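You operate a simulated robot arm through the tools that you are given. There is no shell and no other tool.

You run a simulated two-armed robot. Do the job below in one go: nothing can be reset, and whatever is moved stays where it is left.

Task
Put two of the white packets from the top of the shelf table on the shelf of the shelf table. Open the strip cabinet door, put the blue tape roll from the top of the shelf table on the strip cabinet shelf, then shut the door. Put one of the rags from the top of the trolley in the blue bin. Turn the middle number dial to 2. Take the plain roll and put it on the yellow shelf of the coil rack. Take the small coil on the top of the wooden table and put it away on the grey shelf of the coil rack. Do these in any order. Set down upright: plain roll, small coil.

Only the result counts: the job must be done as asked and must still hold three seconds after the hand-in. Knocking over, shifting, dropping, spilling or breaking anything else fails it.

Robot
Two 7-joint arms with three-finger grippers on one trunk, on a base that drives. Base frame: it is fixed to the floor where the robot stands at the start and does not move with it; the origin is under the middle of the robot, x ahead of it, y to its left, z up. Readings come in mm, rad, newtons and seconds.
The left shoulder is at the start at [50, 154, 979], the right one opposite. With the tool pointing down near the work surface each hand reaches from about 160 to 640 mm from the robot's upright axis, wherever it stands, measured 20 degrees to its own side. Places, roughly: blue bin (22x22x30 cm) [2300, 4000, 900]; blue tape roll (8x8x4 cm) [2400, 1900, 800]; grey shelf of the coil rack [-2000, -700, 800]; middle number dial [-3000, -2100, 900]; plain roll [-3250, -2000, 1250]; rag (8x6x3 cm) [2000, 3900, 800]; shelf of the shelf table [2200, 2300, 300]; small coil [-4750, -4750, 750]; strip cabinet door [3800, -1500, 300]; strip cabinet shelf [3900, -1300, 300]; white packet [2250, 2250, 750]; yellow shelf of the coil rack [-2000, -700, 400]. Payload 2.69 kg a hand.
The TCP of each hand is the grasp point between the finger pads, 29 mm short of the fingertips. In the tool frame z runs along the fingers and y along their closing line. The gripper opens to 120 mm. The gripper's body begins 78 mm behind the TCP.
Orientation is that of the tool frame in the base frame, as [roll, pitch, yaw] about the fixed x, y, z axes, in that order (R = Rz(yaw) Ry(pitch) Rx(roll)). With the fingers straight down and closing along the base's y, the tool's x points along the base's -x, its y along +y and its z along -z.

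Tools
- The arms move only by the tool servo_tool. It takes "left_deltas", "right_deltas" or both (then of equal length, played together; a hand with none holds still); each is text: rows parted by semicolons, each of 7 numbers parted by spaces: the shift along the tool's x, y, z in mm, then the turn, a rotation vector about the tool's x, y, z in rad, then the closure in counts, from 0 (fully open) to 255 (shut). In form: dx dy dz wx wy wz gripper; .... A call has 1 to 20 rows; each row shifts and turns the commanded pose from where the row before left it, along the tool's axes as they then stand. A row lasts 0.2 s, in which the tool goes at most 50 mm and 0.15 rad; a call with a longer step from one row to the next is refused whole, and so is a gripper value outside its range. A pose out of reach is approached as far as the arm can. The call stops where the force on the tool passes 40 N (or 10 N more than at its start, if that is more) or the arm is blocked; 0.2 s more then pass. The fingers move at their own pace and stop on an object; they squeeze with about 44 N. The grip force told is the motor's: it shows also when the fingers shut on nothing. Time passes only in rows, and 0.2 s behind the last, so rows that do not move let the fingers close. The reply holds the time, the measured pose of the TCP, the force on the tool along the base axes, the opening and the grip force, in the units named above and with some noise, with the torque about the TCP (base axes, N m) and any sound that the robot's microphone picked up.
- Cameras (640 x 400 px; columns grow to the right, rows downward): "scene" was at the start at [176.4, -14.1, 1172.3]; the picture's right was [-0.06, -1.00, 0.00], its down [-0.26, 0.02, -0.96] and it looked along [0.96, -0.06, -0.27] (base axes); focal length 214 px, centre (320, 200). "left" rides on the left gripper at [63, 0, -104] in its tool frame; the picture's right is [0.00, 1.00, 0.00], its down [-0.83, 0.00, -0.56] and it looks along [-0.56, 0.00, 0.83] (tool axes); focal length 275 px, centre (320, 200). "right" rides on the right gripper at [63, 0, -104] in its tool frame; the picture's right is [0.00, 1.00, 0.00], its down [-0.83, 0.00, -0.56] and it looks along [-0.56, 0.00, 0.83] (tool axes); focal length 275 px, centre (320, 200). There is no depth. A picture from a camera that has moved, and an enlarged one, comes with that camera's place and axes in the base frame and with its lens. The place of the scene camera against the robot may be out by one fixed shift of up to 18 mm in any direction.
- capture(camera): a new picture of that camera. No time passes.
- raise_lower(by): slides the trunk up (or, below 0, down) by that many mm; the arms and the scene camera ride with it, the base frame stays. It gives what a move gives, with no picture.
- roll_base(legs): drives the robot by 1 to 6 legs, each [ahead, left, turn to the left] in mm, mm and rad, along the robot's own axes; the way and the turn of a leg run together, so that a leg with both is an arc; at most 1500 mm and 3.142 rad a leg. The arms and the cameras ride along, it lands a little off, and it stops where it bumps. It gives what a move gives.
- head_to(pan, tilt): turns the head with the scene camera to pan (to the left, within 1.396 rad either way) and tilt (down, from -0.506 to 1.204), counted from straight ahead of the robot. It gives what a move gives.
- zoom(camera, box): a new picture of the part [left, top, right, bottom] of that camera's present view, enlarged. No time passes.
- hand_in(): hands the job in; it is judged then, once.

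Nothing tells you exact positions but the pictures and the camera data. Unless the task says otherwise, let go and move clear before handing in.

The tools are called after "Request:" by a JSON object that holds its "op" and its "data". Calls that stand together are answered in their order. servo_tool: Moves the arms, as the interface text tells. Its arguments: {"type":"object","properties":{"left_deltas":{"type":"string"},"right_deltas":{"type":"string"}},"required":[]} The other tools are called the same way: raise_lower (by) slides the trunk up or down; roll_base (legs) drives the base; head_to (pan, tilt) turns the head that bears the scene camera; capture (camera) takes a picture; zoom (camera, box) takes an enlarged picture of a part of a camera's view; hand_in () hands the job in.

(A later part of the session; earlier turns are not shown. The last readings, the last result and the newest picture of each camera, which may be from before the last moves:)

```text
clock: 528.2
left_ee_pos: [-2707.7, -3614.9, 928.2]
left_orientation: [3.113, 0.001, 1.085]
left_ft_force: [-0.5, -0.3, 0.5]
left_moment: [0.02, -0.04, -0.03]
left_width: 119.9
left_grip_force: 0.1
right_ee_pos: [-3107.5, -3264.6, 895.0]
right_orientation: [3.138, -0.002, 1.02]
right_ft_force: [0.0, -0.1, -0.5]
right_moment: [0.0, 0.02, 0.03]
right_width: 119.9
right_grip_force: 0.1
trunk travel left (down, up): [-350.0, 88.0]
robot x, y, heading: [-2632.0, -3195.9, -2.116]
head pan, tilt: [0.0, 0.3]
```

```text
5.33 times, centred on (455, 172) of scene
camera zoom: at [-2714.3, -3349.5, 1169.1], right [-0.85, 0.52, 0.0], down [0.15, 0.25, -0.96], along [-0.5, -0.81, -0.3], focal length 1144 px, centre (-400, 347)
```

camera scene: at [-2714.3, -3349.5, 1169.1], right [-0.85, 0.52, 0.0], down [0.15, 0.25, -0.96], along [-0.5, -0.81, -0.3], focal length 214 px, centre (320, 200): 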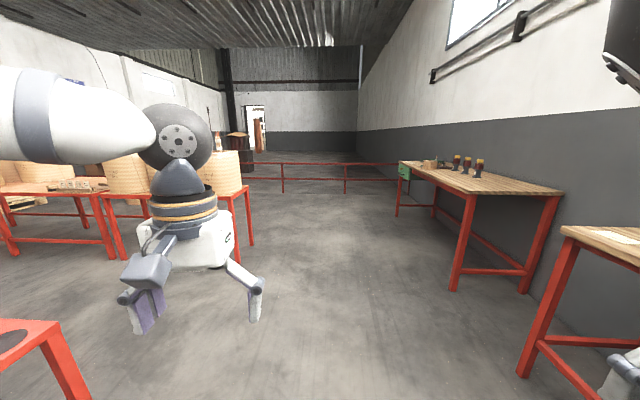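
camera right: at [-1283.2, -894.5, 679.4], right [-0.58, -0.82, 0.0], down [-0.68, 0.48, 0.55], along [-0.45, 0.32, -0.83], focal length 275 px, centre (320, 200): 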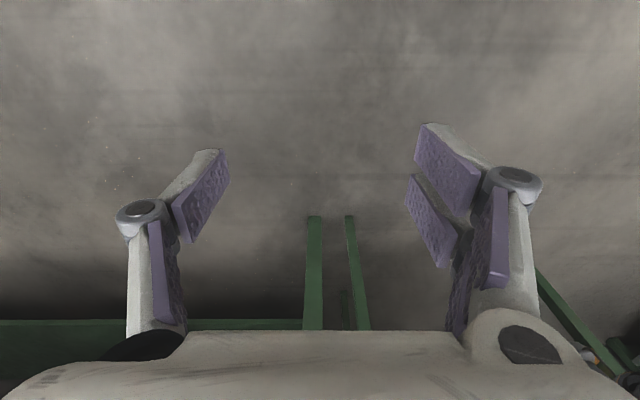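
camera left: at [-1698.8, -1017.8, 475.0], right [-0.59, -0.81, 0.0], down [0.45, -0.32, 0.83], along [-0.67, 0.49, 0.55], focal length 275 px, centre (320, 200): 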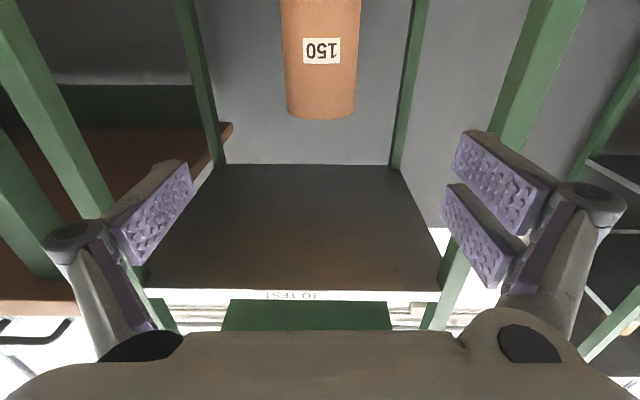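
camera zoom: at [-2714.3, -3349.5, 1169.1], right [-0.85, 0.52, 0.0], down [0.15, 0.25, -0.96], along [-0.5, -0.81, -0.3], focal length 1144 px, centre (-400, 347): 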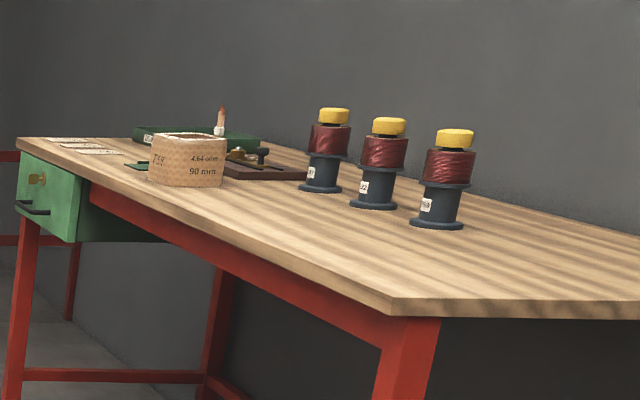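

The small coil is the little woven coil (90 mm label) near the front edge at about (-4850,-4660). I drive to stand in front of that table, facing it (heading ≈2.55).

Request:
{"op": "roll_base", "data": {"legs": [[0, 0, -0.217], [1500, 0, 0], [900, 0, 0], [0, 0, -1.38]]}}

Request:
{"op": "head_to", "data": {"pan": 0.0, "tilt": 0.5}}

Request:
{"op": "capture", "data": {"camera": "scene"}}

Request:
{"op": "capture", "data": {"camera": "left"}}

Request:
{"op": "capture", "data": {"camera": "right"}}

```text
clock: 544.1
left_ee_pos: [-4734.6, -4858.8, 927.4]
left_orientation: [3.111, 0.002, -0.47]
left_ft_force: [0.8, 0.2, -0.7]
left_moment: [0.03, 0.05, -0.02]
left_width: 120.1
left_grip_force: 0.1
right_ee_pos: [-4390.3, -4452.1, 894.6]
right_orientation: [3.138, -0.001, -0.538]
right_ft_force: [0.2, 1.5, 0.6]
right_moment: [0.02, -0.01, 0.02]
right_width: 120.0
right_grip_force: 0.1
trunk travel left (down, up): [-350.0, 88.0]
robot x, y, heading: [-4315.8, -4928.0, 2.602]
head pan, tilt: [0.0, 0.3]
```

```text
clock: 544.8
left_ee_pos: [-4734.8, -4858.6, 927.1]
left_orientation: [3.113, 0.001, -0.472]
left_ft_force: [-0.2, 0.4, 0.0]
left_moment: [0.0, -0.01, -0.04]
left_width: 120.0
left_grip_force: 0.1
right_ee_pos: [-4391.1, -4452.2, 894.4]
right_orientation: [3.138, -0.002, -0.538]
right_ft_force: [0.2, 0.5, -0.6]
right_moment: [0.01, 0.01, -0.01]
right_width: 120.0
right_grip_force: 0.1
trunk travel left (down, up): [-350.0, 88.0]
robot x, y, heading: [-4317.5, -4924.7, 2.61]
head pan, tilt: [0.0, 0.499]
```

```text
taken
camera scene: at [-4453.2, -4850.5, 1150.8], right [0.51, 0.86, 0.0], down [0.41, -0.24, -0.88], along [-0.76, 0.45, -0.48], focal length 214 px, centre (320, 200)
```

scene: 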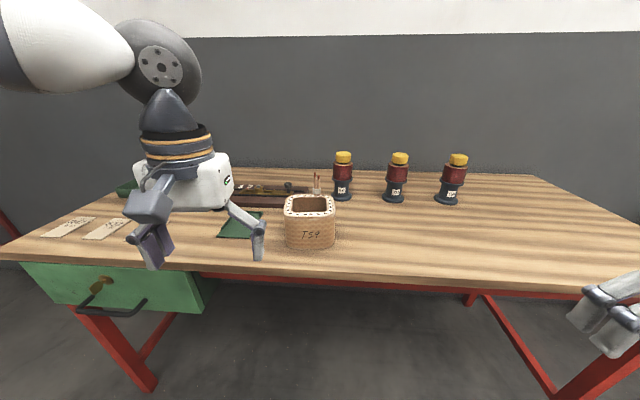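

```text
taken
camera left: at [-4675.4, -4883.9, 1031.8], right [-0.46, -0.89, 0.03], down [-0.73, 0.4, 0.56], along [-0.51, 0.23, -0.83], focal length 275 px, centre (320, 200)
```

left: 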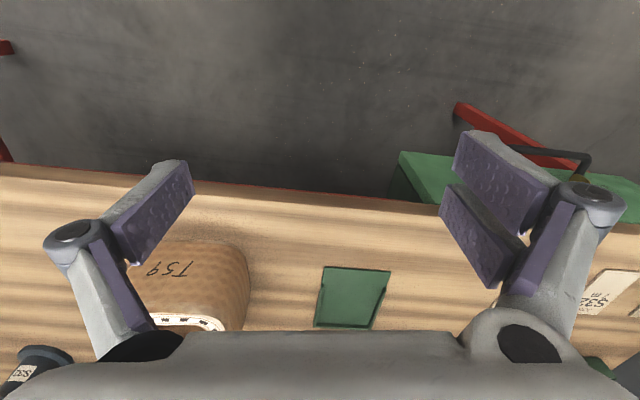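

```text
taken
camera right: at [-4336.8, -4485.0, 999.0], right [-0.51, -0.86, 0.0], down [-0.72, 0.42, 0.55], along [-0.48, 0.28, -0.83], focal length 275 px, centre (320, 200)
```

right: 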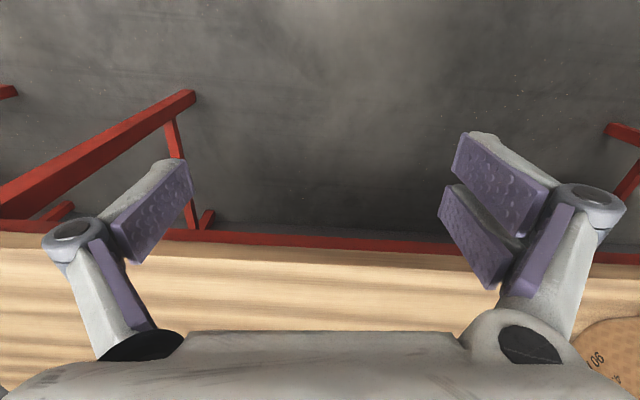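

The small coil "T59" stands ~560–660 mm ahead. I bring the right hand over it (high) to measure its size and orientation from above.

Request:
{"op": "servo_tool", "data": {"right_deltas": "-10 20 -30 0 0 0 0; -15 35 -30 0 0 0 0; -15 40 -25 0 0 0 0; -15 40 -25 0 0 0 0; -15 40 -20 0 0 0 0; -15 40 -20 0 0 0 0; -15 40 0 0 0 0 0; -15 40 0 0 0 0 0; -10 40 0 0 0 0 0; -10 35 0 0 0 0 0; 0 0 0 0 0 0 0", "left_deltas": "0 20 0 0 0 0 0; 0 20 0 0 0 0 0; 0 20 0 0 0 0 0; 0 20 0 0 0 0 0; 0 10 0 0 0 0 0; 0 0 0 0 0 0 0; 0 0 0 0 0 0 0; 0 0 0 0 0 0 0; 0 0 0 0 0 0 0; 0 0 0 0 0 0 0; 0 0 0 0 0 0 0"}}

Request:
{"op": "capture", "data": {"camera": "right"}}

Request:
{"op": "capture", "data": {"camera": "scene"}}

```text
clock: 547.2
left_ee_pos: [-4775.9, -4939.6, 930.0]
left_orientation: [3.112, 0.003, -0.472]
left_ft_force: [0.8, -0.7, 0.1]
left_moment: [-0.02, 0.0, 0.01]
left_width: 119.8
left_grip_force: 0.1
right_ee_pos: [-4706.3, -4590.6, 1042.5]
right_orientation: [3.137, 0.0, -0.536]
right_ft_force: [-0.6, 1.1, -1.0]
right_moment: [0.01, -0.04, 0.01]
right_width: 119.9
right_grip_force: 0.0
right hand out of reach, approached as far as the arm can: row 1, 2, 3, 4, 5, 6
trunk travel left (down, up): [-350.0, 88.0]
robot x, y, heading: [-4315.8, -4929.8, 2.607]
head pan, tilt: [0.0, 0.499]
```

```text
taken
camera right: at [-4653.3, -4623.9, 1147.7], right [-0.51, -0.86, 0.0], down [-0.72, 0.43, 0.55], along [-0.48, 0.28, -0.83], focal length 275 px, centre (320, 200)
```

right: 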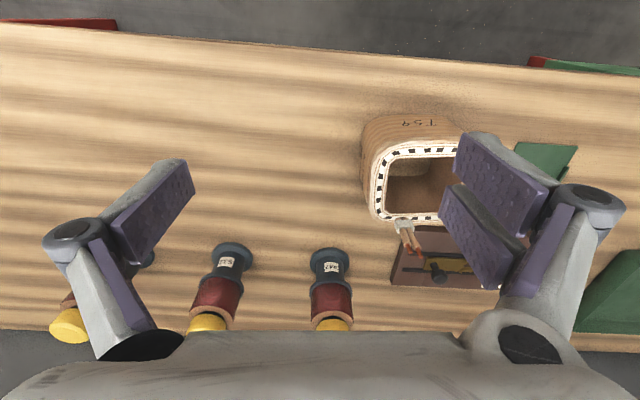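

```text
taken
camera scene: at [-4453.0, -4850.5, 1150.8], right [0.51, 0.86, 0.0], down [0.41, -0.24, -0.88], along [-0.76, 0.45, -0.48], focal length 214 px, centre (320, 200)
```

scene: 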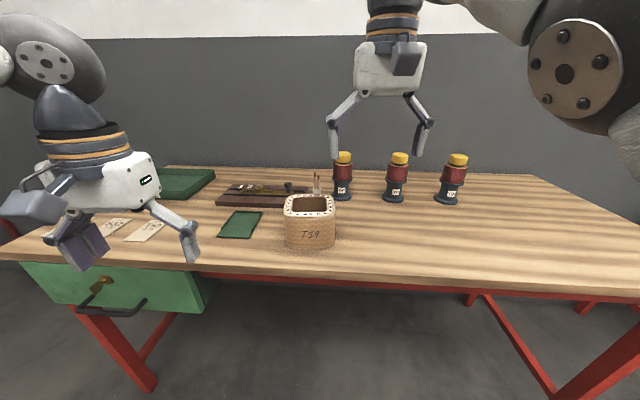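

I shift the hand 105 mm left to see the coil fully.

Request:
{"op": "servo_tool", "data": {"right_deltas": "0 35 0 0 0 0 0; 0 35 0 0 0 0 0; 0 35 0 0 0 0 0; 0 0 0 0 0 0 0"}}

Request:
{"op": "capture", "data": {"camera": "right"}}

Request:
{"op": "zoom", "data": {"camera": "right", "box": [220, 80, 400, 240]}}

```text
clock: 548.2
left_ee_pos: [-4775.7, -4939.2, 929.0]
left_orientation: [3.112, 0.001, -0.472]
left_ft_force: [0.0, -0.3, 0.5]
left_moment: [0.04, 0.0, -0.01]
left_width: 120.0
left_grip_force: 0.0
right_ee_pos: [-4730.9, -4686.1, 1045.0]
right_orientation: [3.137, -0.003, -0.537]
right_ft_force: [-0.3, 0.0, 0.2]
right_moment: [0.05, -0.02, 0.0]
right_width: 119.8
right_grip_force: 0.1
right hand out of reach, approached as far as the arm can: row 2, 3
trunk travel left (down, up): [-350.0, 88.0]
robot x, y, heading: [-4314.0, -4928.6, 2.609]
head pan, tilt: [0.0, 0.499]
```

```text
taken
camera right: at [-4676.5, -4718.3, 1149.8], right [-0.51, -0.86, 0.0], down [-0.72, 0.42, 0.55], along [-0.48, 0.28, -0.83], focal length 275 px, centre (320, 200)
```

right: 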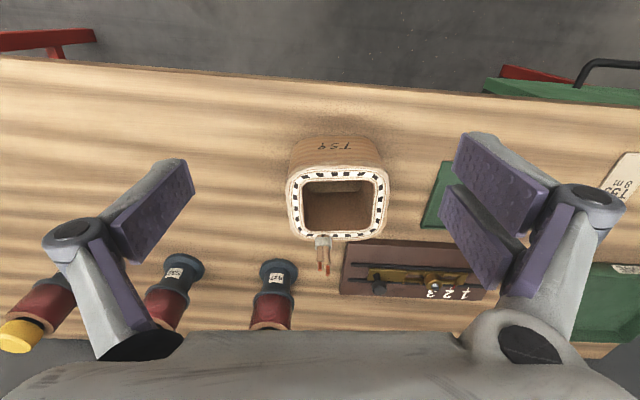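

```text
2.50 times, centred on (310, 160) of right
camera zoom: at [-4676.5, -4718.3, 1149.8], right [-0.51, -0.86, 0.0], down [-0.72, 0.42, 0.55], along [-0.48, 0.28, -0.83], focal length 688 px, centre (345, 300)
```

zoom: 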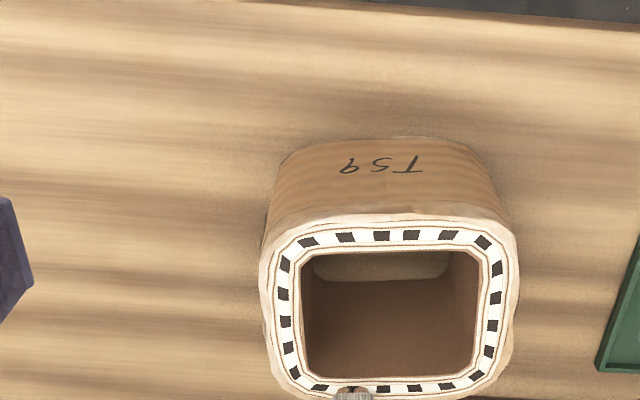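

The coil is ~123 mm wide and ~112 mm deep with ~20 mm walls and lead pins at the back, so I'll pinch its left wall (one finger inside). To get its height I take a second view 60 mm lower.

Request:
{"op": "servo_tool", "data": {"right_deltas": "0 0 30 0 0 0 0; 0 0 30 0 0 0 0; 0 0 0 0 0 0 0"}}

Request:
{"op": "zoom", "data": {"camera": "right", "box": [200, 60, 440, 280]}}

```text
clock: 549.0
left_ee_pos: [-4776.1, -4940.9, 929.8]
left_orientation: [3.113, 0.001, -0.471]
left_ft_force: [-0.1, -0.1, 0.5]
left_moment: [0.01, 0.0, 0.0]
left_width: 119.9
left_grip_force: 0.0
right_ee_pos: [-4727.6, -4685.4, 980.8]
right_orientation: [3.136, -0.01, -0.541]
right_ft_force: [-1.0, 0.3, 0.8]
right_moment: [-0.01, 0.02, -0.04]
right_width: 120.2
right_grip_force: 0.1
trunk travel left (down, up): [-350.0, 88.0]
robot x, y, heading: [-4311.8, -4927.6, 2.608]
head pan, tilt: [0.0, 0.499]
```

```text
1.82 times, centred on (320, 170) of right
camera zoom: at [-4674.8, -4716.0, 1086.9], right [-0.51, -0.86, 0.01], down [-0.72, 0.43, 0.55], along [-0.47, 0.27, -0.84], focal length 500 px, centre (320, 254)
```

zoom: 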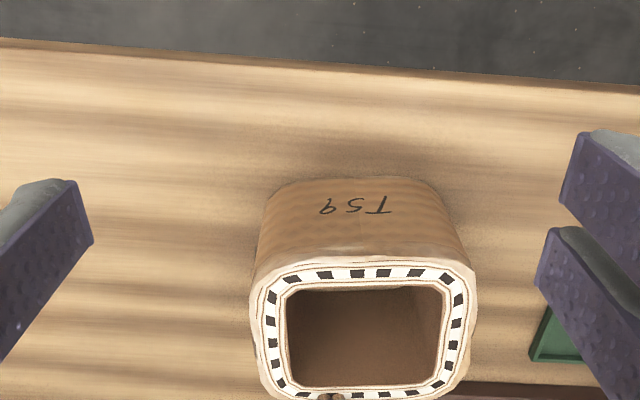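

Coil: rim z≈894, 115×105 mm, centre ≈(598,22), left wall centred at y'≈70. I move the right hand away and bring the left hand, tilted 0.8 rad, to a pre-grasp behind/above the left wall.

Request:
{"op": "servo_tool", "data": {"right_deltas": "10 -40 -20 0 0 0 0; 10 -40 -10 0 0 0 0; 15 -40 0 0 0 0 0; 15 -40 0 0 0 0 0; 15 -40 0 0 0 0 0; 15 -40 0 0 0 0 0; 15 -40 0 0 0 0 0; 15 -30 0 0 0 0 0; 0 0 0 0 0 0 0"}}

Request:
{"op": "servo_tool", "data": {"left_deltas": "-17.3 -19.7 0 0.029 -0.089 0.063 150; -17.2 -19.7 1.5 0 -0.089 0 150; -17 -19.7 3.1 0 -0.089 0 150; -16.7 -19.7 4.6 0 -0.089 0 150; -16.2 -19.7 6 0 -0.089 0 150; -15.6 -19.7 7.4 0 -0.089 0 150; -14.9 -19.7 8.8 0 -0.089 0 150; -14.1 -19.7 10.1 0 -0.089 0 150; -13.1 -19.7 11.3 0 -0.089 0 150; 0 0 0 0 0 0 150"}}

Request:
{"op": "capture", "data": {"camera": "left"}}

Request:
{"op": "capture", "data": {"camera": "scene"}}

```text
clock: 551.0
left_ee_pos: [-4777.6, -4938.7, 929.7]
left_orientation: [3.111, 0.002, -0.471]
left_ft_force: [0.5, -0.6, 0.2]
left_moment: [0.0, -0.04, 0.02]
left_width: 120.0
left_grip_force: 0.1
right_ee_pos: [-4478.1, -4475.6, 1012.9]
right_orientation: [3.138, -0.002, -0.538]
right_ft_force: [-0.6, 0.3, 0.0]
right_moment: [0.0, -0.01, -0.02]
right_width: 119.8
right_grip_force: 0.1
trunk travel left (down, up): [-350.0, 88.0]
robot x, y, heading: [-4316.1, -4929.6, 2.607]
head pan, tilt: [0.0, 0.499]
```

```text
clock: 553.2
left_ee_pos: [-4820.3, -4705.8, 928.2]
left_orientation: [3.136, 0.803, -0.541]
left_ft_force: [-0.2, -0.7, 1.2]
left_moment: [0.02, -0.01, 0.01]
left_width: 49.2
left_grip_force: 0.1
right_ee_pos: [-4477.5, -4475.8, 1014.3]
right_orientation: [3.137, -0.001, -0.538]
right_ft_force: [0.4, 0.7, 1.2]
right_moment: [-0.01, 0.06, -0.01]
right_width: 119.7
right_grip_force: 0.1
trunk travel left (down, up): [-350.0, 88.0]
robot x, y, heading: [-4317.7, -4929.0, 2.605]
head pan, tilt: [0.0, 0.499]
```

```text
taken
camera left: at [-4718.0, -4766.4, 955.6], right [-0.51, -0.86, 0.01], down [-0.15, 0.1, 0.98], along [-0.85, 0.5, -0.18], focal length 275 px, centre (320, 200)
```

left: 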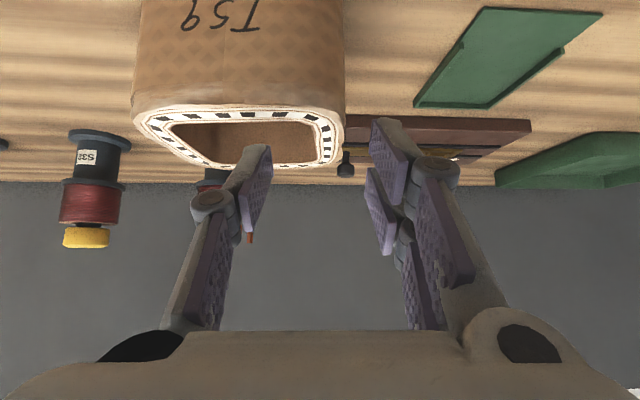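

```text
taken
camera scene: at [-4453.2, -4850.6, 1150.8], right [0.51, 0.86, 0.0], down [0.41, -0.24, -0.88], along [-0.76, 0.45, -0.48], focal length 214 px, centre (320, 200)
```

scene: 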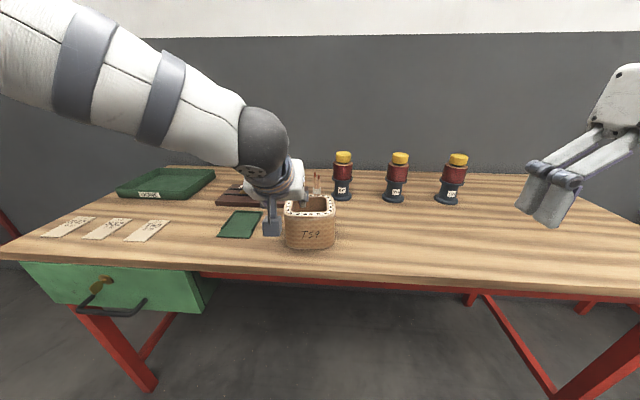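

The wall is ~7 mm left of the TCP. I correct (also 8 mm forward) and advance along the finger axis with one finger inside the coil.

Request:
{"op": "servo_tool", "data": {"left_deltas": "-5.6 6 5.7 0 0 0 150; 0 0 12 0 0 0 150; 0 0 12 0 0 0 150; 0 0 12 0 0 0 150; 0 0 12 0 0 0 150; 0 0 12 0 0 0 150; 0 0 0 0 0 0 150"}}

Request:
{"op": "capture", "data": {"camera": "left"}}

Request:
{"op": "zoom", "data": {"camera": "scene", "box": [220, 140, 400, 270]}}

```text
clock: 554.8
left_ee_pos: [-4867.3, -4685.9, 887.3]
left_orientation: [3.135, 0.802, -0.54]
left_ft_force: [1.3, -0.6, -0.6]
left_moment: [0.03, -0.02, 0.0]
left_width: 49.5
left_grip_force: 0.1
right_ee_pos: [-4477.8, -4477.0, 1014.3]
right_orientation: [3.138, -0.002, -0.537]
right_ft_force: [0.9, -0.1, -0.3]
right_moment: [0.02, -0.04, 0.02]
right_width: 120.2
right_grip_force: 0.0
trunk travel left (down, up): [-350.0, 88.0]
robot x, y, heading: [-4314.0, -4928.8, 2.606]
head pan, tilt: [0.0, 0.499]
```

```text
taken
camera left: at [-4763.5, -4746.7, 914.8], right [-0.51, -0.86, 0.01], down [-0.15, 0.1, 0.98], along [-0.85, 0.5, -0.18], focal length 275 px, centre (320, 200)
```

left: 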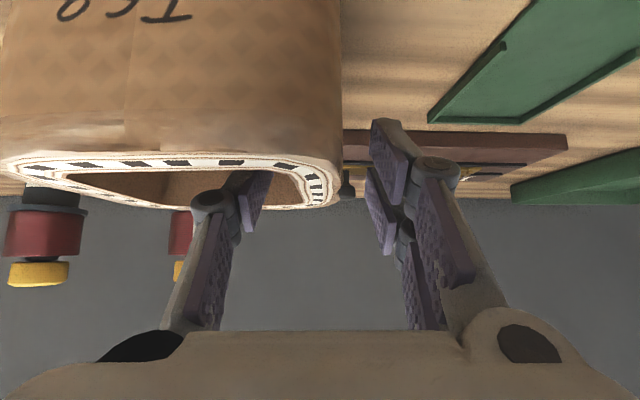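

```text
3.08 times, centred on (310, 205) of scene
camera zoom: at [-4453.2, -4850.5, 1150.8], right [0.51, 0.86, 0.0], down [0.41, -0.24, -0.88], along [-0.76, 0.45, -0.48], focal length 660 px, centre (351, 185)
```

zoom: 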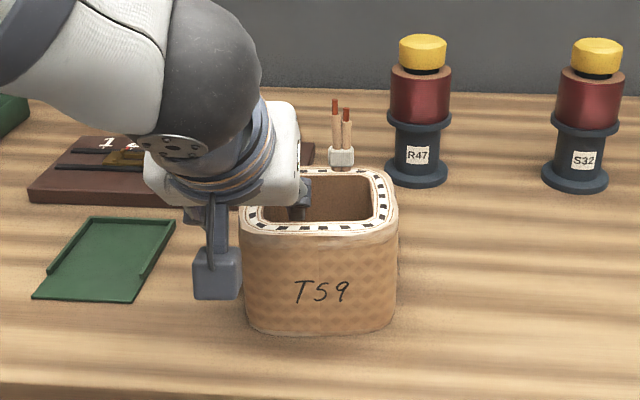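

One finger is inside the coil and one outside the left wall. I go 8 mm deeper and close.

Request:
{"op": "servo_tool", "data": {"left_deltas": "0 0 8 0 0 0 150; 0 0 0 0 0 0 255; 0 0 0 0 0 0 255; 0 0 0 0 0 0 255; 0 0 0 0 0 0 255"}}

Request:
{"op": "capture", "data": {"camera": "left"}}

```text
clock: 556.0
left_ee_pos: [-4873.6, -4682.5, 881.3]
left_orientation: [3.133, 0.801, -0.54]
left_ft_force: [-1.8, -0.3, -0.3]
left_moment: [-0.13, 0.34, 0.01]
left_width: 19.4
left_grip_force: 44.3
right_ee_pos: [-4478.5, -4476.6, 1013.5]
right_orientation: [3.138, -0.002, -0.538]
right_ft_force: [0.1, -0.1, 0.0]
right_moment: [0.02, 0.03, 0.01]
right_width: 120.0
right_grip_force: 0.0
trunk travel left (down, up): [-350.0, 88.0]
robot x, y, heading: [-4315.5, -4929.2, 2.607]
head pan, tilt: [0.0, 0.499]
```

```text
taken
camera left: at [-4768.8, -4743.8, 909.3], right [-0.51, -0.86, 0.01], down [-0.15, 0.1, 0.98], along [-0.85, 0.5, -0.18], focal length 275 px, centre (320, 200)
```

left: 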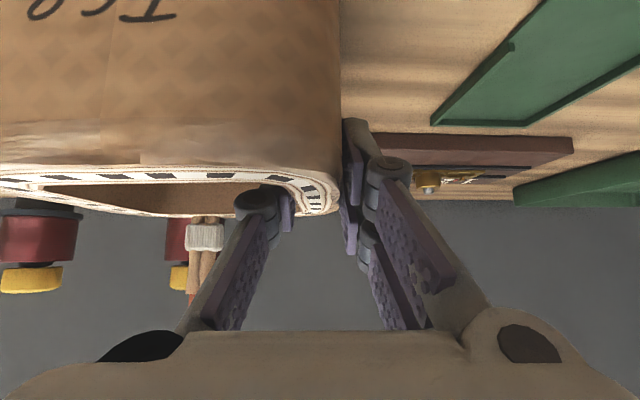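

The wall is pinched (19 mm). I lift gently and check that the coil stays level.

Request:
{"op": "servo_tool", "data": {"left_deltas": "-3.6 0 -3.5 0 0 0 255; -7.2 0 -7 0 0 0 255; -7.2 0 -7 0 0 0 255; -10.8 0 -10.5 0 0 0 255; -10.8 0 -10.5 0 0 0 255; 0 0 0 0 0 0 255"}}

Request:
{"op": "capture", "data": {"camera": "left"}}

Request:
{"op": "zoom", "data": {"camera": "scene", "box": [220, 120, 400, 270]}}

```text
clock: 557.4
left_ee_pos: [-4873.4, -4683.5, 937.1]
left_orientation: [3.134, 0.803, -0.541]
left_ft_force: [-0.3, -0.5, -5.6]
left_moment: [-0.23, 0.15, -0.05]
left_width: 19.3
left_grip_force: 43.2
right_ee_pos: [-4477.5, -4475.9, 1013.6]
right_orientation: [3.137, -0.003, -0.538]
right_ft_force: [0.4, 0.2, -0.1]
right_moment: [-0.03, -0.01, -0.03]
right_width: 120.1
right_grip_force: 0.0
trunk travel left (down, up): [-350.0, 88.0]
robot x, y, heading: [-4313.8, -4928.1, 2.608]
head pan, tilt: [0.0, 0.499]
```

```text
taken
camera left: at [-4769.5, -4743.6, 964.9], right [-0.51, -0.86, 0.01], down [-0.15, 0.1, 0.98], along [-0.84, 0.5, -0.18], focal length 275 px, centre (320, 200)
```

left: 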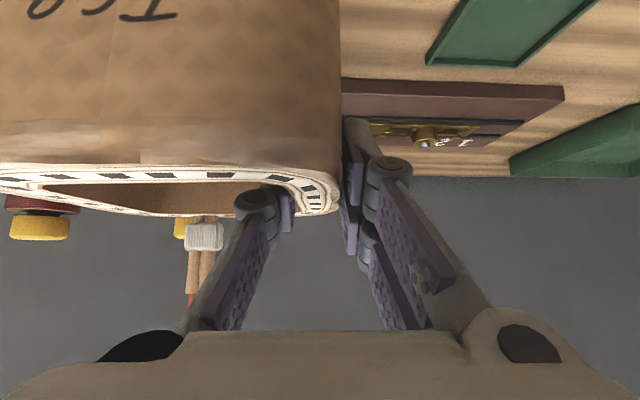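

```text
2.67 times, centred on (310, 195) of scene
camera zoom: at [-4453.5, -4850.2, 1150.6], right [0.51, 0.86, 0.0], down [0.41, -0.24, -0.88], along [-0.76, 0.45, -0.48], focal length 572 px, centre (347, 213)
```

zoom: 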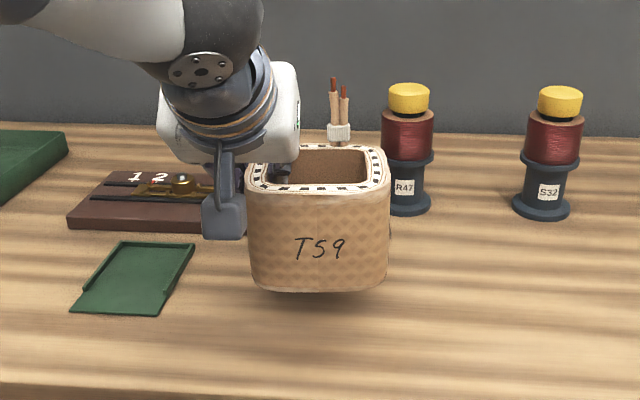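

The coil is level in the hand (~0.55 kg). I raise it more, back the base off 350 mm, and draw the hand in a bit.

Request:
{"op": "servo_tool", "data": {"left_deltas": "-14.4 0 -14 0 0 0 255; -14.4 0 -14 0 0 0 255; -14.4 0 -14 0 0 0 255; 0 0 0 0 0 0 255"}}

Request:
{"op": "roll_base", "data": {"legs": [[-350, 0, 0]]}}

Request:
{"op": "servo_tool", "data": {"left_deltas": "13.9 2 -14.4 0 0 0 255; 13.9 2 -14.4 0 0 0 255; 13.9 2 -14.4 0 0 0 255; 13.9 2 -14.4 0 0 0 255; 0 0 0 0 0 0 255"}}

Request:
{"op": "capture", "data": {"camera": "scene"}}

```text
clock: 558.4
left_ee_pos: [-4873.3, -4683.0, 997.6]
left_orientation: [3.134, 0.802, -0.541]
left_ft_force: [0.0, 0.2, -5.7]
left_moment: [-0.21, 0.16, 0.0]
left_width: 19.3
left_grip_force: 43.8
right_ee_pos: [-4478.6, -4475.1, 1013.2]
right_orientation: [3.139, -0.003, -0.537]
right_ft_force: [-0.4, 0.0, -0.2]
right_moment: [0.02, 0.03, 0.01]
right_width: 119.9
right_grip_force: 0.0
trunk travel left (down, up): [-350.0, 88.0]
robot x, y, heading: [-4314.7, -4925.0, 2.61]
head pan, tilt: [0.0, 0.499]
```

```text
clock: 560.6
left_ee_pos: [-4577.4, -4859.9, 997.6]
left_orientation: [3.134, 0.8, -0.535]
left_ft_force: [0.3, -1.0, -6.0]
left_moment: [-0.22, 0.17, 0.01]
left_width: 19.2
left_grip_force: 43.8
right_ee_pos: [-4183.2, -4651.2, 1014.1]
right_orientation: [3.136, -0.002, -0.535]
right_ft_force: [-0.1, -0.9, -0.6]
right_moment: [-0.01, 0.05, 0.02]
right_width: 120.0
right_grip_force: 0.1
trunk travel left (down, up): [-350.0, 88.0]
robot x, y, heading: [-4015.4, -5105.6, 2.61]
head pan, tilt: [0.0, 0.499]
```

```text
clock: 561.9
left_ee_pos: [-4513.3, -4907.8, 998.9]
left_orientation: [3.134, 0.801, -0.536]
left_ft_force: [0.4, -1.0, -5.5]
left_moment: [-0.23, 0.14, 0.03]
left_width: 19.2
left_grip_force: 43.8
right_ee_pos: [-4183.3, -4650.8, 1015.3]
right_orientation: [3.137, -0.001, -0.534]
right_ft_force: [0.4, 0.2, -1.3]
right_moment: [-0.04, -0.06, -0.03]
right_width: 119.6
right_grip_force: 0.1
trunk travel left (down, up): [-350.0, 88.0]
robot x, y, heading: [-4018.6, -5106.1, 2.608]
head pan, tilt: [0.0, 0.499]
```

```text
taken
camera scene: at [-4157.9, -5025.2, 1150.6], right [0.51, 0.86, 0.0], down [0.41, -0.24, -0.88], along [-0.76, 0.44, -0.48], focal length 214 px, centre (320, 200)
```

scene: 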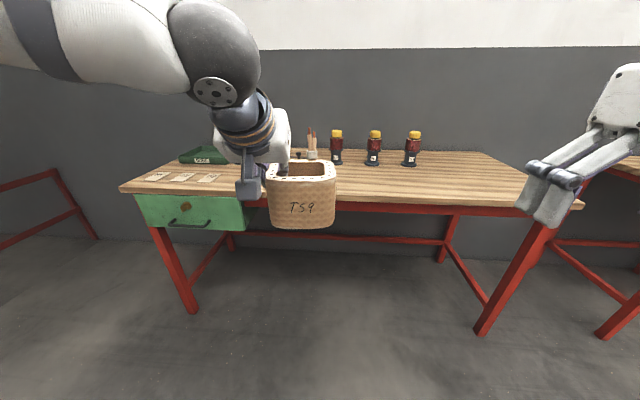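

The coil is secure. I drive back to the coil rack along the known free route.

Request:
{"op": "roll_base", "data": {"legs": [[0, 0, -1.665], [1500, 0, 0], [862, 0, 0]]}}

Request:
{"op": "roll_base", "data": {"legs": [[0, 0, -0.05], [1500, 0, 0], [850, 0, 0], [0, 0, 1.634]]}}

Request:
{"op": "capture", "data": {"camera": "scene"}}

```text
clock: 577.5
left_ee_pos: [-2399.9, -2692.4, 998.3]
left_orientation: [3.134, 0.8, -2.201]
left_ft_force: [0.5, 0.3, -5.7]
left_moment: [0.2, 0.24, 0.06]
left_width: 19.3
left_grip_force: 43.9
right_ee_pos: [-2177.5, -3044.8, 1014.1]
right_orientation: [3.139, -0.002, -2.199]
right_ft_force: [0.1, 1.1, 0.6]
right_moment: [0.01, 0.02, 0.02]
right_width: 120.1
right_grip_force: 0.1
trunk travel left (down, up): [-350.0, 88.0]
robot x, y, heading: [-2641.3, -3167.2, 0.946]
head pan, tilt: [0.0, 0.499]
```

```text
clock: 593.5
left_ee_pos: [-1605.9, -1088.2, 998.2]
left_orientation: [3.134, 0.801, -0.639]
left_ft_force: [-0.3, 0.3, -5.4]
left_moment: [-0.23, 0.17, -0.02]
left_width: 19.3
left_grip_force: 43.8
right_ee_pos: [-1251.6, -866.0, 1013.9]
right_orientation: [3.138, -0.002, -0.635]
right_ft_force: [0.1, -0.2, -0.3]
right_moment: [-0.04, 0.02, -0.04]
right_width: 120.1
right_grip_force: 0.0
trunk travel left (down, up): [-350.0, 88.0]
robot x, y, heading: [-1133.5, -1332.3, 2.507]
head pan, tilt: [0.0, 0.499]
```

```text
taken
camera scene: at [-1263.7, -1240.7, 1150.7], right [0.59, 0.81, 0.0], down [0.39, -0.28, -0.88], along [-0.71, 0.52, -0.48], focal length 214 px, centre (320, 200)
```

scene: 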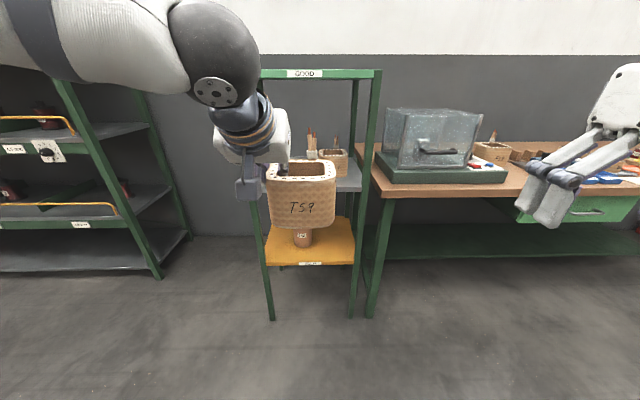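

The rack is 886 mm ahead; free space on the grey shelf is left of coil P71. I square up, sidestep 95 mm left and advance 250 mm, then check.

Request:
{"op": "roll_base", "data": {"legs": [[0, 0, 0.024], [0, 95, 0], [250, 0, 0]]}}

Request:
{"op": "capture", "data": {"camera": "scene"}}

Request:
{"op": "capture", "data": {"camera": "left"}}

Request:
{"op": "capture", "data": {"camera": "right"}}

```text
clock: 596.7
left_ee_pos: [-1870.5, -1032.6, 998.0]
left_orientation: [3.133, 0.799, -0.613]
left_ft_force: [-0.7, -0.1, -5.6]
left_moment: [-0.23, 0.14, 0.04]
left_width: 19.4
left_grip_force: 43.9
right_ee_pos: [-1523.7, -802.6, 1013.9]
right_orientation: [3.138, -0.003, -0.609]
right_ft_force: [0.4, -0.6, 0.1]
right_moment: [-0.02, 0.02, 0.03]
right_width: 119.9
right_grip_force: 0.1
trunk travel left (down, up): [-350.0, 88.0]
robot x, y, heading: [-1394.2, -1264.4, 2.533]
head pan, tilt: [0.0, 0.499]
```

```text
taken
camera scene: at [-1525.0, -1177.5, 1150.6], right [0.57, 0.82, 0.0], down [0.39, -0.27, -0.88], along [-0.72, 0.5, -0.48], focal length 214 px, centre (320, 200)
```

scene: 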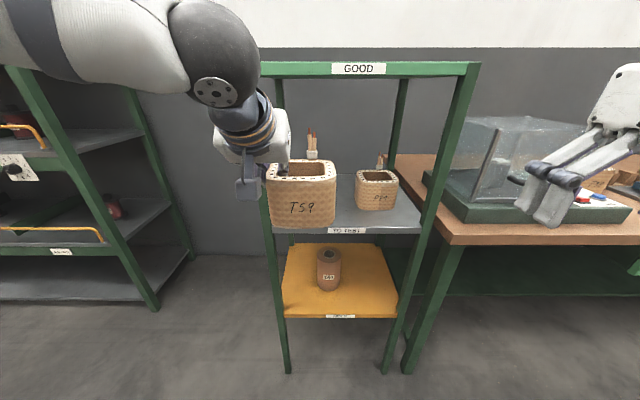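

```text
taken
camera left: at [-1771.8, -1101.0, 1025.5], right [-0.57, -0.82, 0.01], down [-0.14, 0.11, 0.98], along [-0.81, 0.56, -0.18], focal length 275 px, centre (320, 200)
```

left: 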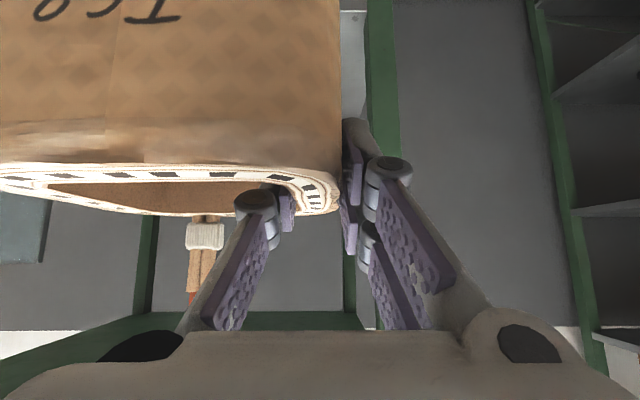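

```text
taken
camera right: at [-1471.5, -839.2, 1118.3], right [-0.57, -0.82, 0.0], down [-0.68, 0.48, 0.55], along [-0.46, 0.31, -0.83], focal length 275 px, centre (320, 200)
```

right: 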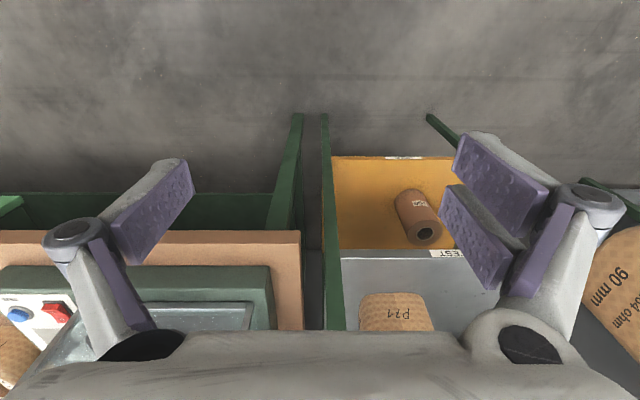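

Free span on the grey shelf is ≈240 mm between the left post and P71. I lower the coil to z≈935, sidestep 35 mm right for clearance, and advance 120 mm.

Request:
{"op": "servo_tool", "data": {"left_deltas": "15 0 14.6 0 0 0 255; 15 0 14.6 0 0 0 255; 15 0 14.6 0 0 0 255; 0 0 0 0 0 0 255"}}

Request:
{"op": "roll_base", "data": {"legs": [[0, -35, 0], [120, 0, 0]]}}

Request:
{"op": "capture", "data": {"camera": "scene"}}

Request:
{"op": "capture", "data": {"camera": "left"}}

Request:
{"op": "capture", "data": {"camera": "right"}}

```text
clock: 597.7
left_ee_pos: [-1870.4, -1034.8, 934.3]
left_orientation: [3.135, 0.8, -0.613]
left_ft_force: [-0.1, -0.1, -6.2]
left_moment: [-0.21, 0.17, 0.01]
left_width: 19.4
left_grip_force: 44.4
right_ee_pos: [-1522.5, -803.1, 1014.0]
right_orientation: [3.138, -0.001, -0.609]
right_ft_force: [0.3, -0.9, 0.5]
right_moment: [0.0, 0.02, 0.02]
right_width: 120.0
right_grip_force: 0.1
trunk travel left (down, up): [-350.0, 88.0]
robot x, y, heading: [-1392.0, -1267.8, 2.537]
head pan, tilt: [0.0, 0.499]
```

```text
clock: 599.5
left_ee_pos: [-1950.1, -936.8, 934.4]
left_orientation: [3.136, 0.799, -0.613]
left_ft_force: [-0.4, 0.0, -5.8]
left_moment: [-0.22, 0.19, 0.01]
left_width: 19.3
left_grip_force: 43.8
right_ee_pos: [-1600.6, -705.6, 1013.4]
right_orientation: [3.138, -0.004, -0.613]
right_ft_force: [-0.3, -0.6, 0.0]
right_moment: [-0.06, -0.04, -0.02]
right_width: 120.0
right_grip_force: 0.1
trunk travel left (down, up): [-350.0, 88.0]
robot x, y, heading: [-1471.4, -1168.0, 2.536]
head pan, tilt: [0.0, 0.499]
```

```text
taken
camera scene: at [-1603.2, -1080.4, 1150.5], right [0.57, 0.82, 0.0], down [0.39, -0.27, -0.88], along [-0.72, 0.5, -0.48], focal length 214 px, centre (320, 200)
```

scene: 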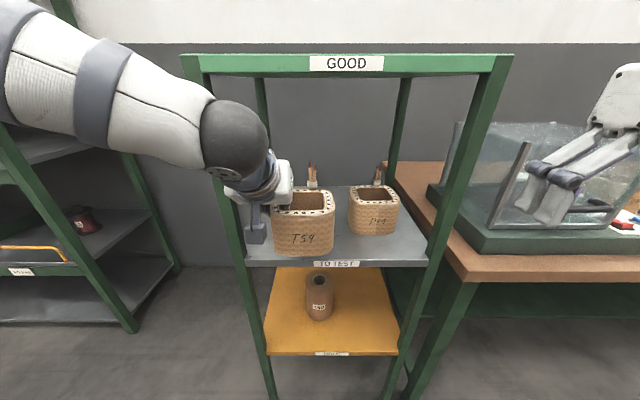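

```text
taken
camera left: at [-1849.7, -1004.3, 962.2], right [-0.57, -0.82, 0.01], down [-0.14, 0.11, 0.98], along [-0.81, 0.56, -0.18], focal length 275 px, centre (320, 200)
```

left: 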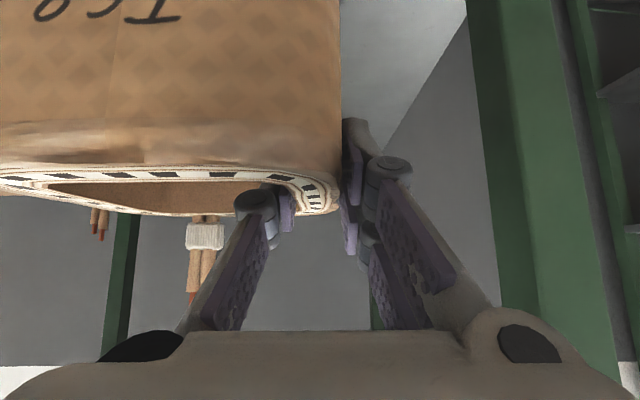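

```text
taken
camera right: at [-1549.4, -742.1, 1118.2], right [-0.57, -0.82, 0.0], down [-0.68, 0.48, 0.55], along [-0.46, 0.31, -0.83], focal length 275 px, centre (320, 200)
```

right: 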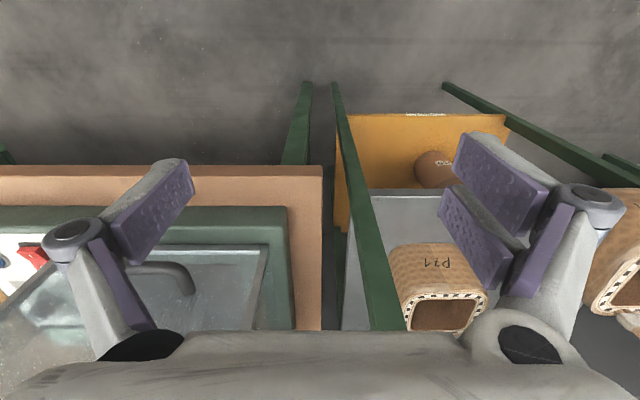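

Coil and hand will pass with ~30 mm on each side if I shift 12 mm right. My right hand is near the glass box on the neighbouring bench, so I first raise and retract it.

Request:
{"op": "servo_tool", "data": {"right_deltas": "20 0 -25 0 0 0 0; 25 0 -25 0 0 0 0; 25 0 -25 0 0 0 0; 25 0 -20 0 0 0 0; 0 0 0 0 0 0 0"}}

Request:
{"op": "roll_base", "data": {"legs": [[50, -12, 0]]}}

Request:
{"op": "capture", "data": {"camera": "scene"}}

Request:
{"op": "capture", "data": {"camera": "left"}}

```text
clock: 600.7
left_ee_pos: [-1948.5, -936.3, 935.7]
left_orientation: [3.134, 0.798, -0.612]
left_ft_force: [-0.3, -0.4, -6.5]
left_moment: [-0.22, 0.2, 0.02]
left_width: 19.3
left_grip_force: 44.1
right_ee_pos: [-1578.2, -781.0, 1039.0]
right_orientation: [3.137, 0.0, -0.611]
right_ft_force: [0.6, -1.1, -0.2]
right_moment: [-0.01, 0.0, 0.02]
right_width: 120.1
right_grip_force: 0.0
right hand out of reach, approached as far as the arm can: row 1, 2, 3, 4
trunk travel left (down, up): [-350.0, 88.0]
robot x, y, heading: [-1470.9, -1169.2, 2.529]
head pan, tilt: [0.0, 0.499]
```

```text
clock: 601.6
left_ee_pos: [-1982.3, -898.4, 934.7]
left_orientation: [3.134, 0.8, -0.614]
left_ft_force: [0.0, -0.3, -6.4]
left_moment: [-0.25, 0.17, 0.01]
left_width: 19.3
left_grip_force: 43.7
right_ee_pos: [-1612.0, -741.8, 1039.8]
right_orientation: [3.137, -0.001, -0.611]
right_ft_force: [0.2, 0.0, -0.3]
right_moment: [-0.03, 0.0, 0.02]
right_width: 119.9
right_grip_force: 0.0
trunk travel left (down, up): [-350.0, 88.0]
robot x, y, heading: [-1502.8, -1130.2, 2.532]
head pan, tilt: [0.0, 0.499]
```

```text
taken
camera scene: at [-1636.9, -1041.9, 1150.5], right [0.57, 0.82, 0.0], down [0.39, -0.27, -0.88], along [-0.72, 0.5, -0.48], focal length 214 px, centre (320, 200)
```

scene: 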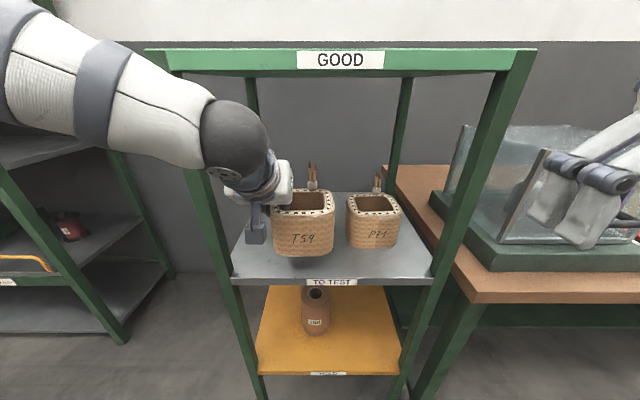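

```text
taken
camera left: at [-1883.4, -965.8, 962.1], right [-0.58, -0.82, 0.01], down [-0.14, 0.11, 0.98], along [-0.81, 0.56, -0.18], focal length 275 px, centre (320, 200)
```

left: 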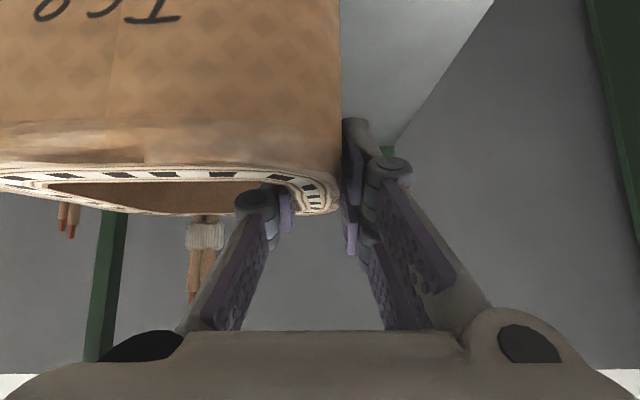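

Good clearance on both sides. I advance the last 40 mm.

Request:
{"op": "roll_base", "data": {"legs": [[40, 0, 0]]}}

Request:
{"op": "capture", "data": {"camera": "left"}}

Request:
{"op": "zoom", "data": {"camera": "scene", "box": [140, 120, 460, 320]}}

```text
clock: 602.5
left_ee_pos: [-2015.0, -875.3, 933.5]
left_orientation: [3.134, 0.798, -0.617]
left_ft_force: [-0.6, 0.9, -6.0]
left_moment: [-0.2, 0.18, 0.02]
left_width: 19.2
left_grip_force: 44.1
right_ee_pos: [-1643.6, -720.4, 1039.0]
right_orientation: [3.136, -0.002, -0.613]
right_ft_force: [0.7, -0.2, -0.2]
right_moment: [-0.05, -0.07, -0.01]
right_width: 120.1
right_grip_force: 0.1
trunk travel left (down, up): [-350.0, 88.0]
robot x, y, heading: [-1540.2, -1108.2, 2.53]
head pan, tilt: [0.0, 0.499]
```

```text
taken
camera left: at [-1915.9, -943.2, 961.9], right [-0.58, -0.82, 0.01], down [-0.14, 0.11, 0.98], along [-0.81, 0.56, -0.18], focal length 275 px, centre (320, 200)
```

left: 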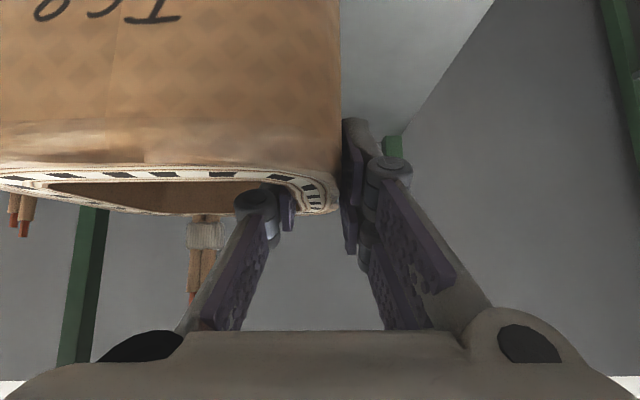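

```text
2.00 times, centred on (300, 220) of scene
camera zoom: at [-1669.4, -1019.4, 1150.5], right [0.57, 0.82, 0.0], down [0.39, -0.27, -0.88], along [-0.72, 0.5, -0.48], focal length 429 px, centre (360, 160)
```

zoom: 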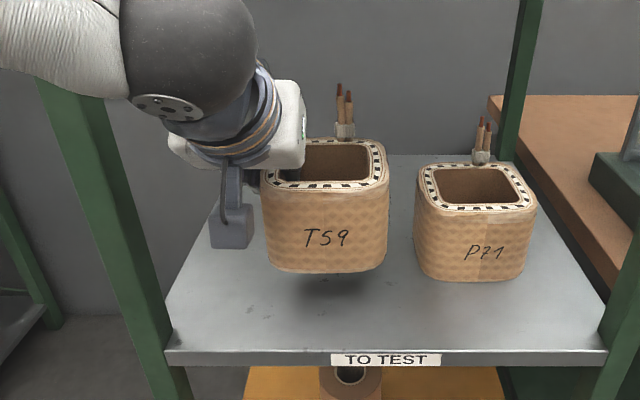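

T59 hovers beside P71 over the grey shelf. I lower it 38 mm, then in 2 mm steps until contact.

Request:
{"op": "servo_tool", "data": {"left_deltas": "9.1 0 8.8 0 0 0 255; 9.1 0 8.8 0 0 0 255; 9.1 0 8.8 0 0 0 255; 0 0 0 0 0 0 255"}}

Request:
{"op": "servo_tool", "data": {"left_deltas": "1.5 0 1.4 0 0 0 255; 1.5 0 1.4 0 0 0 255; 1.5 0 1.4 0 0 0 255; 1.5 0 1.4 0 0 0 255; 0 0 0 0 0 0 255"}}

Request:
{"op": "zoom", "data": {"camera": "scene", "box": [140, 120, 460, 320]}}

```text
clock: 603.5
left_ee_pos: [-2014.8, -875.5, 896.4]
left_orientation: [3.134, 0.801, -0.615]
left_ft_force: [-0.3, -0.1, -4.8]
left_moment: [-0.22, 0.16, -0.01]
left_width: 19.2
left_grip_force: 43.9
right_ee_pos: [-1642.5, -721.1, 1040.0]
right_orientation: [3.136, -0.001, -0.614]
right_ft_force: [-0.1, 0.1, 0.1]
right_moment: [0.0, 0.06, 0.0]
right_width: 119.9
right_grip_force: 0.2
trunk travel left (down, up): [-350.0, 88.0]
robot x, y, heading: [-1534.2, -1108.5, 2.53]
head pan, tilt: [0.0, 0.499]
```

```text
clock: 604.7
left_ee_pos: [-2014.6, -875.9, 888.2]
left_orientation: [3.132, 0.798, -0.616]
left_ft_force: [-0.1, 0.0, -5.2]
left_moment: [-0.21, 0.19, 0.02]
left_width: 19.4
left_grip_force: 44.1
right_ee_pos: [-1645.0, -719.6, 1039.6]
right_orientation: [3.136, -0.001, -0.612]
right_ft_force: [0.0, -0.6, 0.2]
right_moment: [0.03, 0.02, 0.0]
right_width: 119.9
right_grip_force: 0.0
trunk travel left (down, up): [-350.0, 88.0]
robot x, y, heading: [-1539.9, -1106.8, 2.532]
head pan, tilt: [0.0, 0.499]
```

```text
2.00 times, centred on (300, 220) of scene
camera zoom: at [-1668.6, -1020.0, 1150.7], right [0.57, 0.82, 0.0], down [0.39, -0.27, -0.88], along [-0.72, 0.5, -0.48], focal length 429 px, centre (360, 160)
```

zoom: 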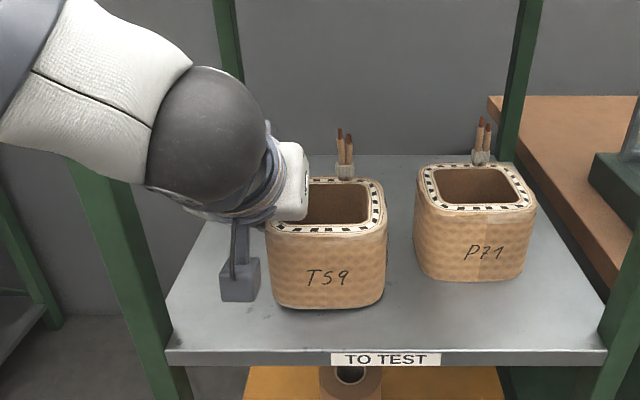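

Almost down; continue in 2 mm steps.

Request:
{"op": "servo_tool", "data": {"left_deltas": "1.5 0 1.4 0 0 0 255; 1.5 0 1.4 0 0 0 255; 1.5 0 1.4 0 0 0 255; 0 0 0 0 0 0 255"}}

Request:
{"op": "servo_tool", "data": {"left_deltas": "1.5 0 1.4 0 0 0 255; 1.5 0 1.4 0 0 0 255; 0 0 0 0 0 0 255"}}

```text
clock: 605.7
left_ee_pos: [-2013.7, -876.0, 882.9]
left_orientation: [3.136, 0.798, -0.614]
left_ft_force: [-1.1, 0.8, -2.5]
left_moment: [-0.01, 0.12, 0.02]
left_width: 19.2
left_grip_force: 43.9
right_ee_pos: [-1642.7, -719.5, 1039.0]
right_orientation: [3.135, -0.002, -0.613]
right_ft_force: [-0.2, 0.4, 1.4]
right_moment: [-0.02, -0.01, -0.01]
right_width: 120.0
right_grip_force: 0.0
trunk travel left (down, up): [-350.0, 88.0]
robot x, y, heading: [-1536.0, -1108.6, 2.538]
head pan, tilt: [0.0, 0.499]
```

```text
clock: 606.5
left_ee_pos: [-2014.4, -877.4, 882.3]
left_orientation: [3.133, 0.81, -0.615]
left_ft_force: [-5.1, -1.1, 25.7]
left_moment: [-0.3, -0.01, -0.06]
left_width: 19.3
left_grip_force: 44.9
right_ee_pos: [-1641.2, -721.9, 1041.3]
right_orientation: [3.136, 0.003, -0.613]
right_ft_force: [-0.3, 0.5, 0.3]
right_moment: [-0.01, -0.02, 0.02]
right_width: 120.1
right_grip_force: 0.0
trunk travel left (down, up): [-350.0, 88.0]
robot x, y, heading: [-1536.1, -1109.4, 2.533]
head pan, tilt: [0.0, 0.499]
```

Contact (26 N). I ease up 3 mm, open to 49 mm and withdraw along the finger axis.

Request:
{"op": "servo_tool", "data": {"left_deltas": "-2 0 -1.9 0 0 0 255; 0 0 0 0 0 0 200; 0 0 0 0 0 0 150; 0 0 0 0 0 0 150; 0 0 0 0 0 0 150"}}

Request:
{"op": "capture", "data": {"camera": "left"}}

Request:
{"op": "zoom", "data": {"camera": "scene", "box": [140, 120, 460, 320]}}

```text
clock: 607.7
left_ee_pos: [-2014.6, -876.6, 880.2]
left_orientation: [3.136, 0.801, -0.616]
left_ft_force: [-0.8, -0.2, -0.1]
left_moment: [0.0, 0.03, 0.01]
left_width: 49.6
left_grip_force: 0.0
right_ee_pos: [-1643.2, -721.4, 1039.9]
right_orientation: [3.135, 0.001, -0.612]
right_ft_force: [0.3, 0.4, 0.0]
right_moment: [0.01, -0.02, -0.01]
right_width: 120.0
right_grip_force: 0.1
trunk travel left (down, up): [-350.0, 88.0]
robot x, y, heading: [-1541.2, -1106.8, 2.527]
head pan, tilt: [0.0, 0.499]
```

```text
taken
camera left: at [-1914.6, -944.7, 908.5], right [-0.58, -0.82, 0.01], down [-0.14, 0.11, 0.98], along [-0.81, 0.56, -0.18], focal length 275 px, centre (320, 200)
```

left: 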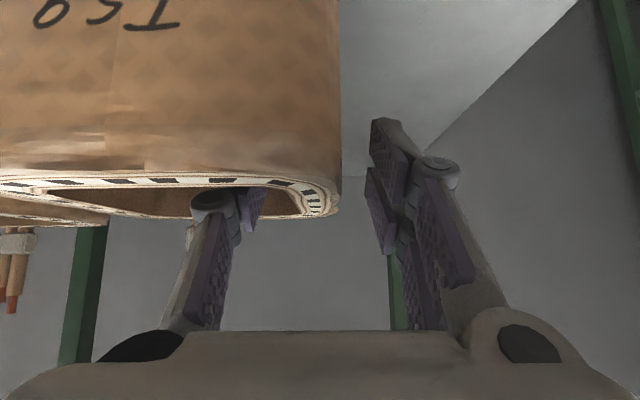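

```text
2.00 times, centred on (300, 220) of scene
camera zoom: at [-1668.3, -1020.2, 1150.7], right [0.57, 0.82, 0.0], down [0.39, -0.27, -0.88], along [-0.72, 0.5, -0.48], focal length 429 px, centre (360, 160)
```

zoom: 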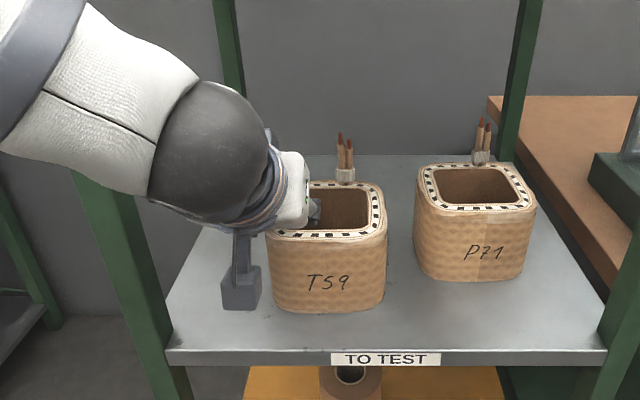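

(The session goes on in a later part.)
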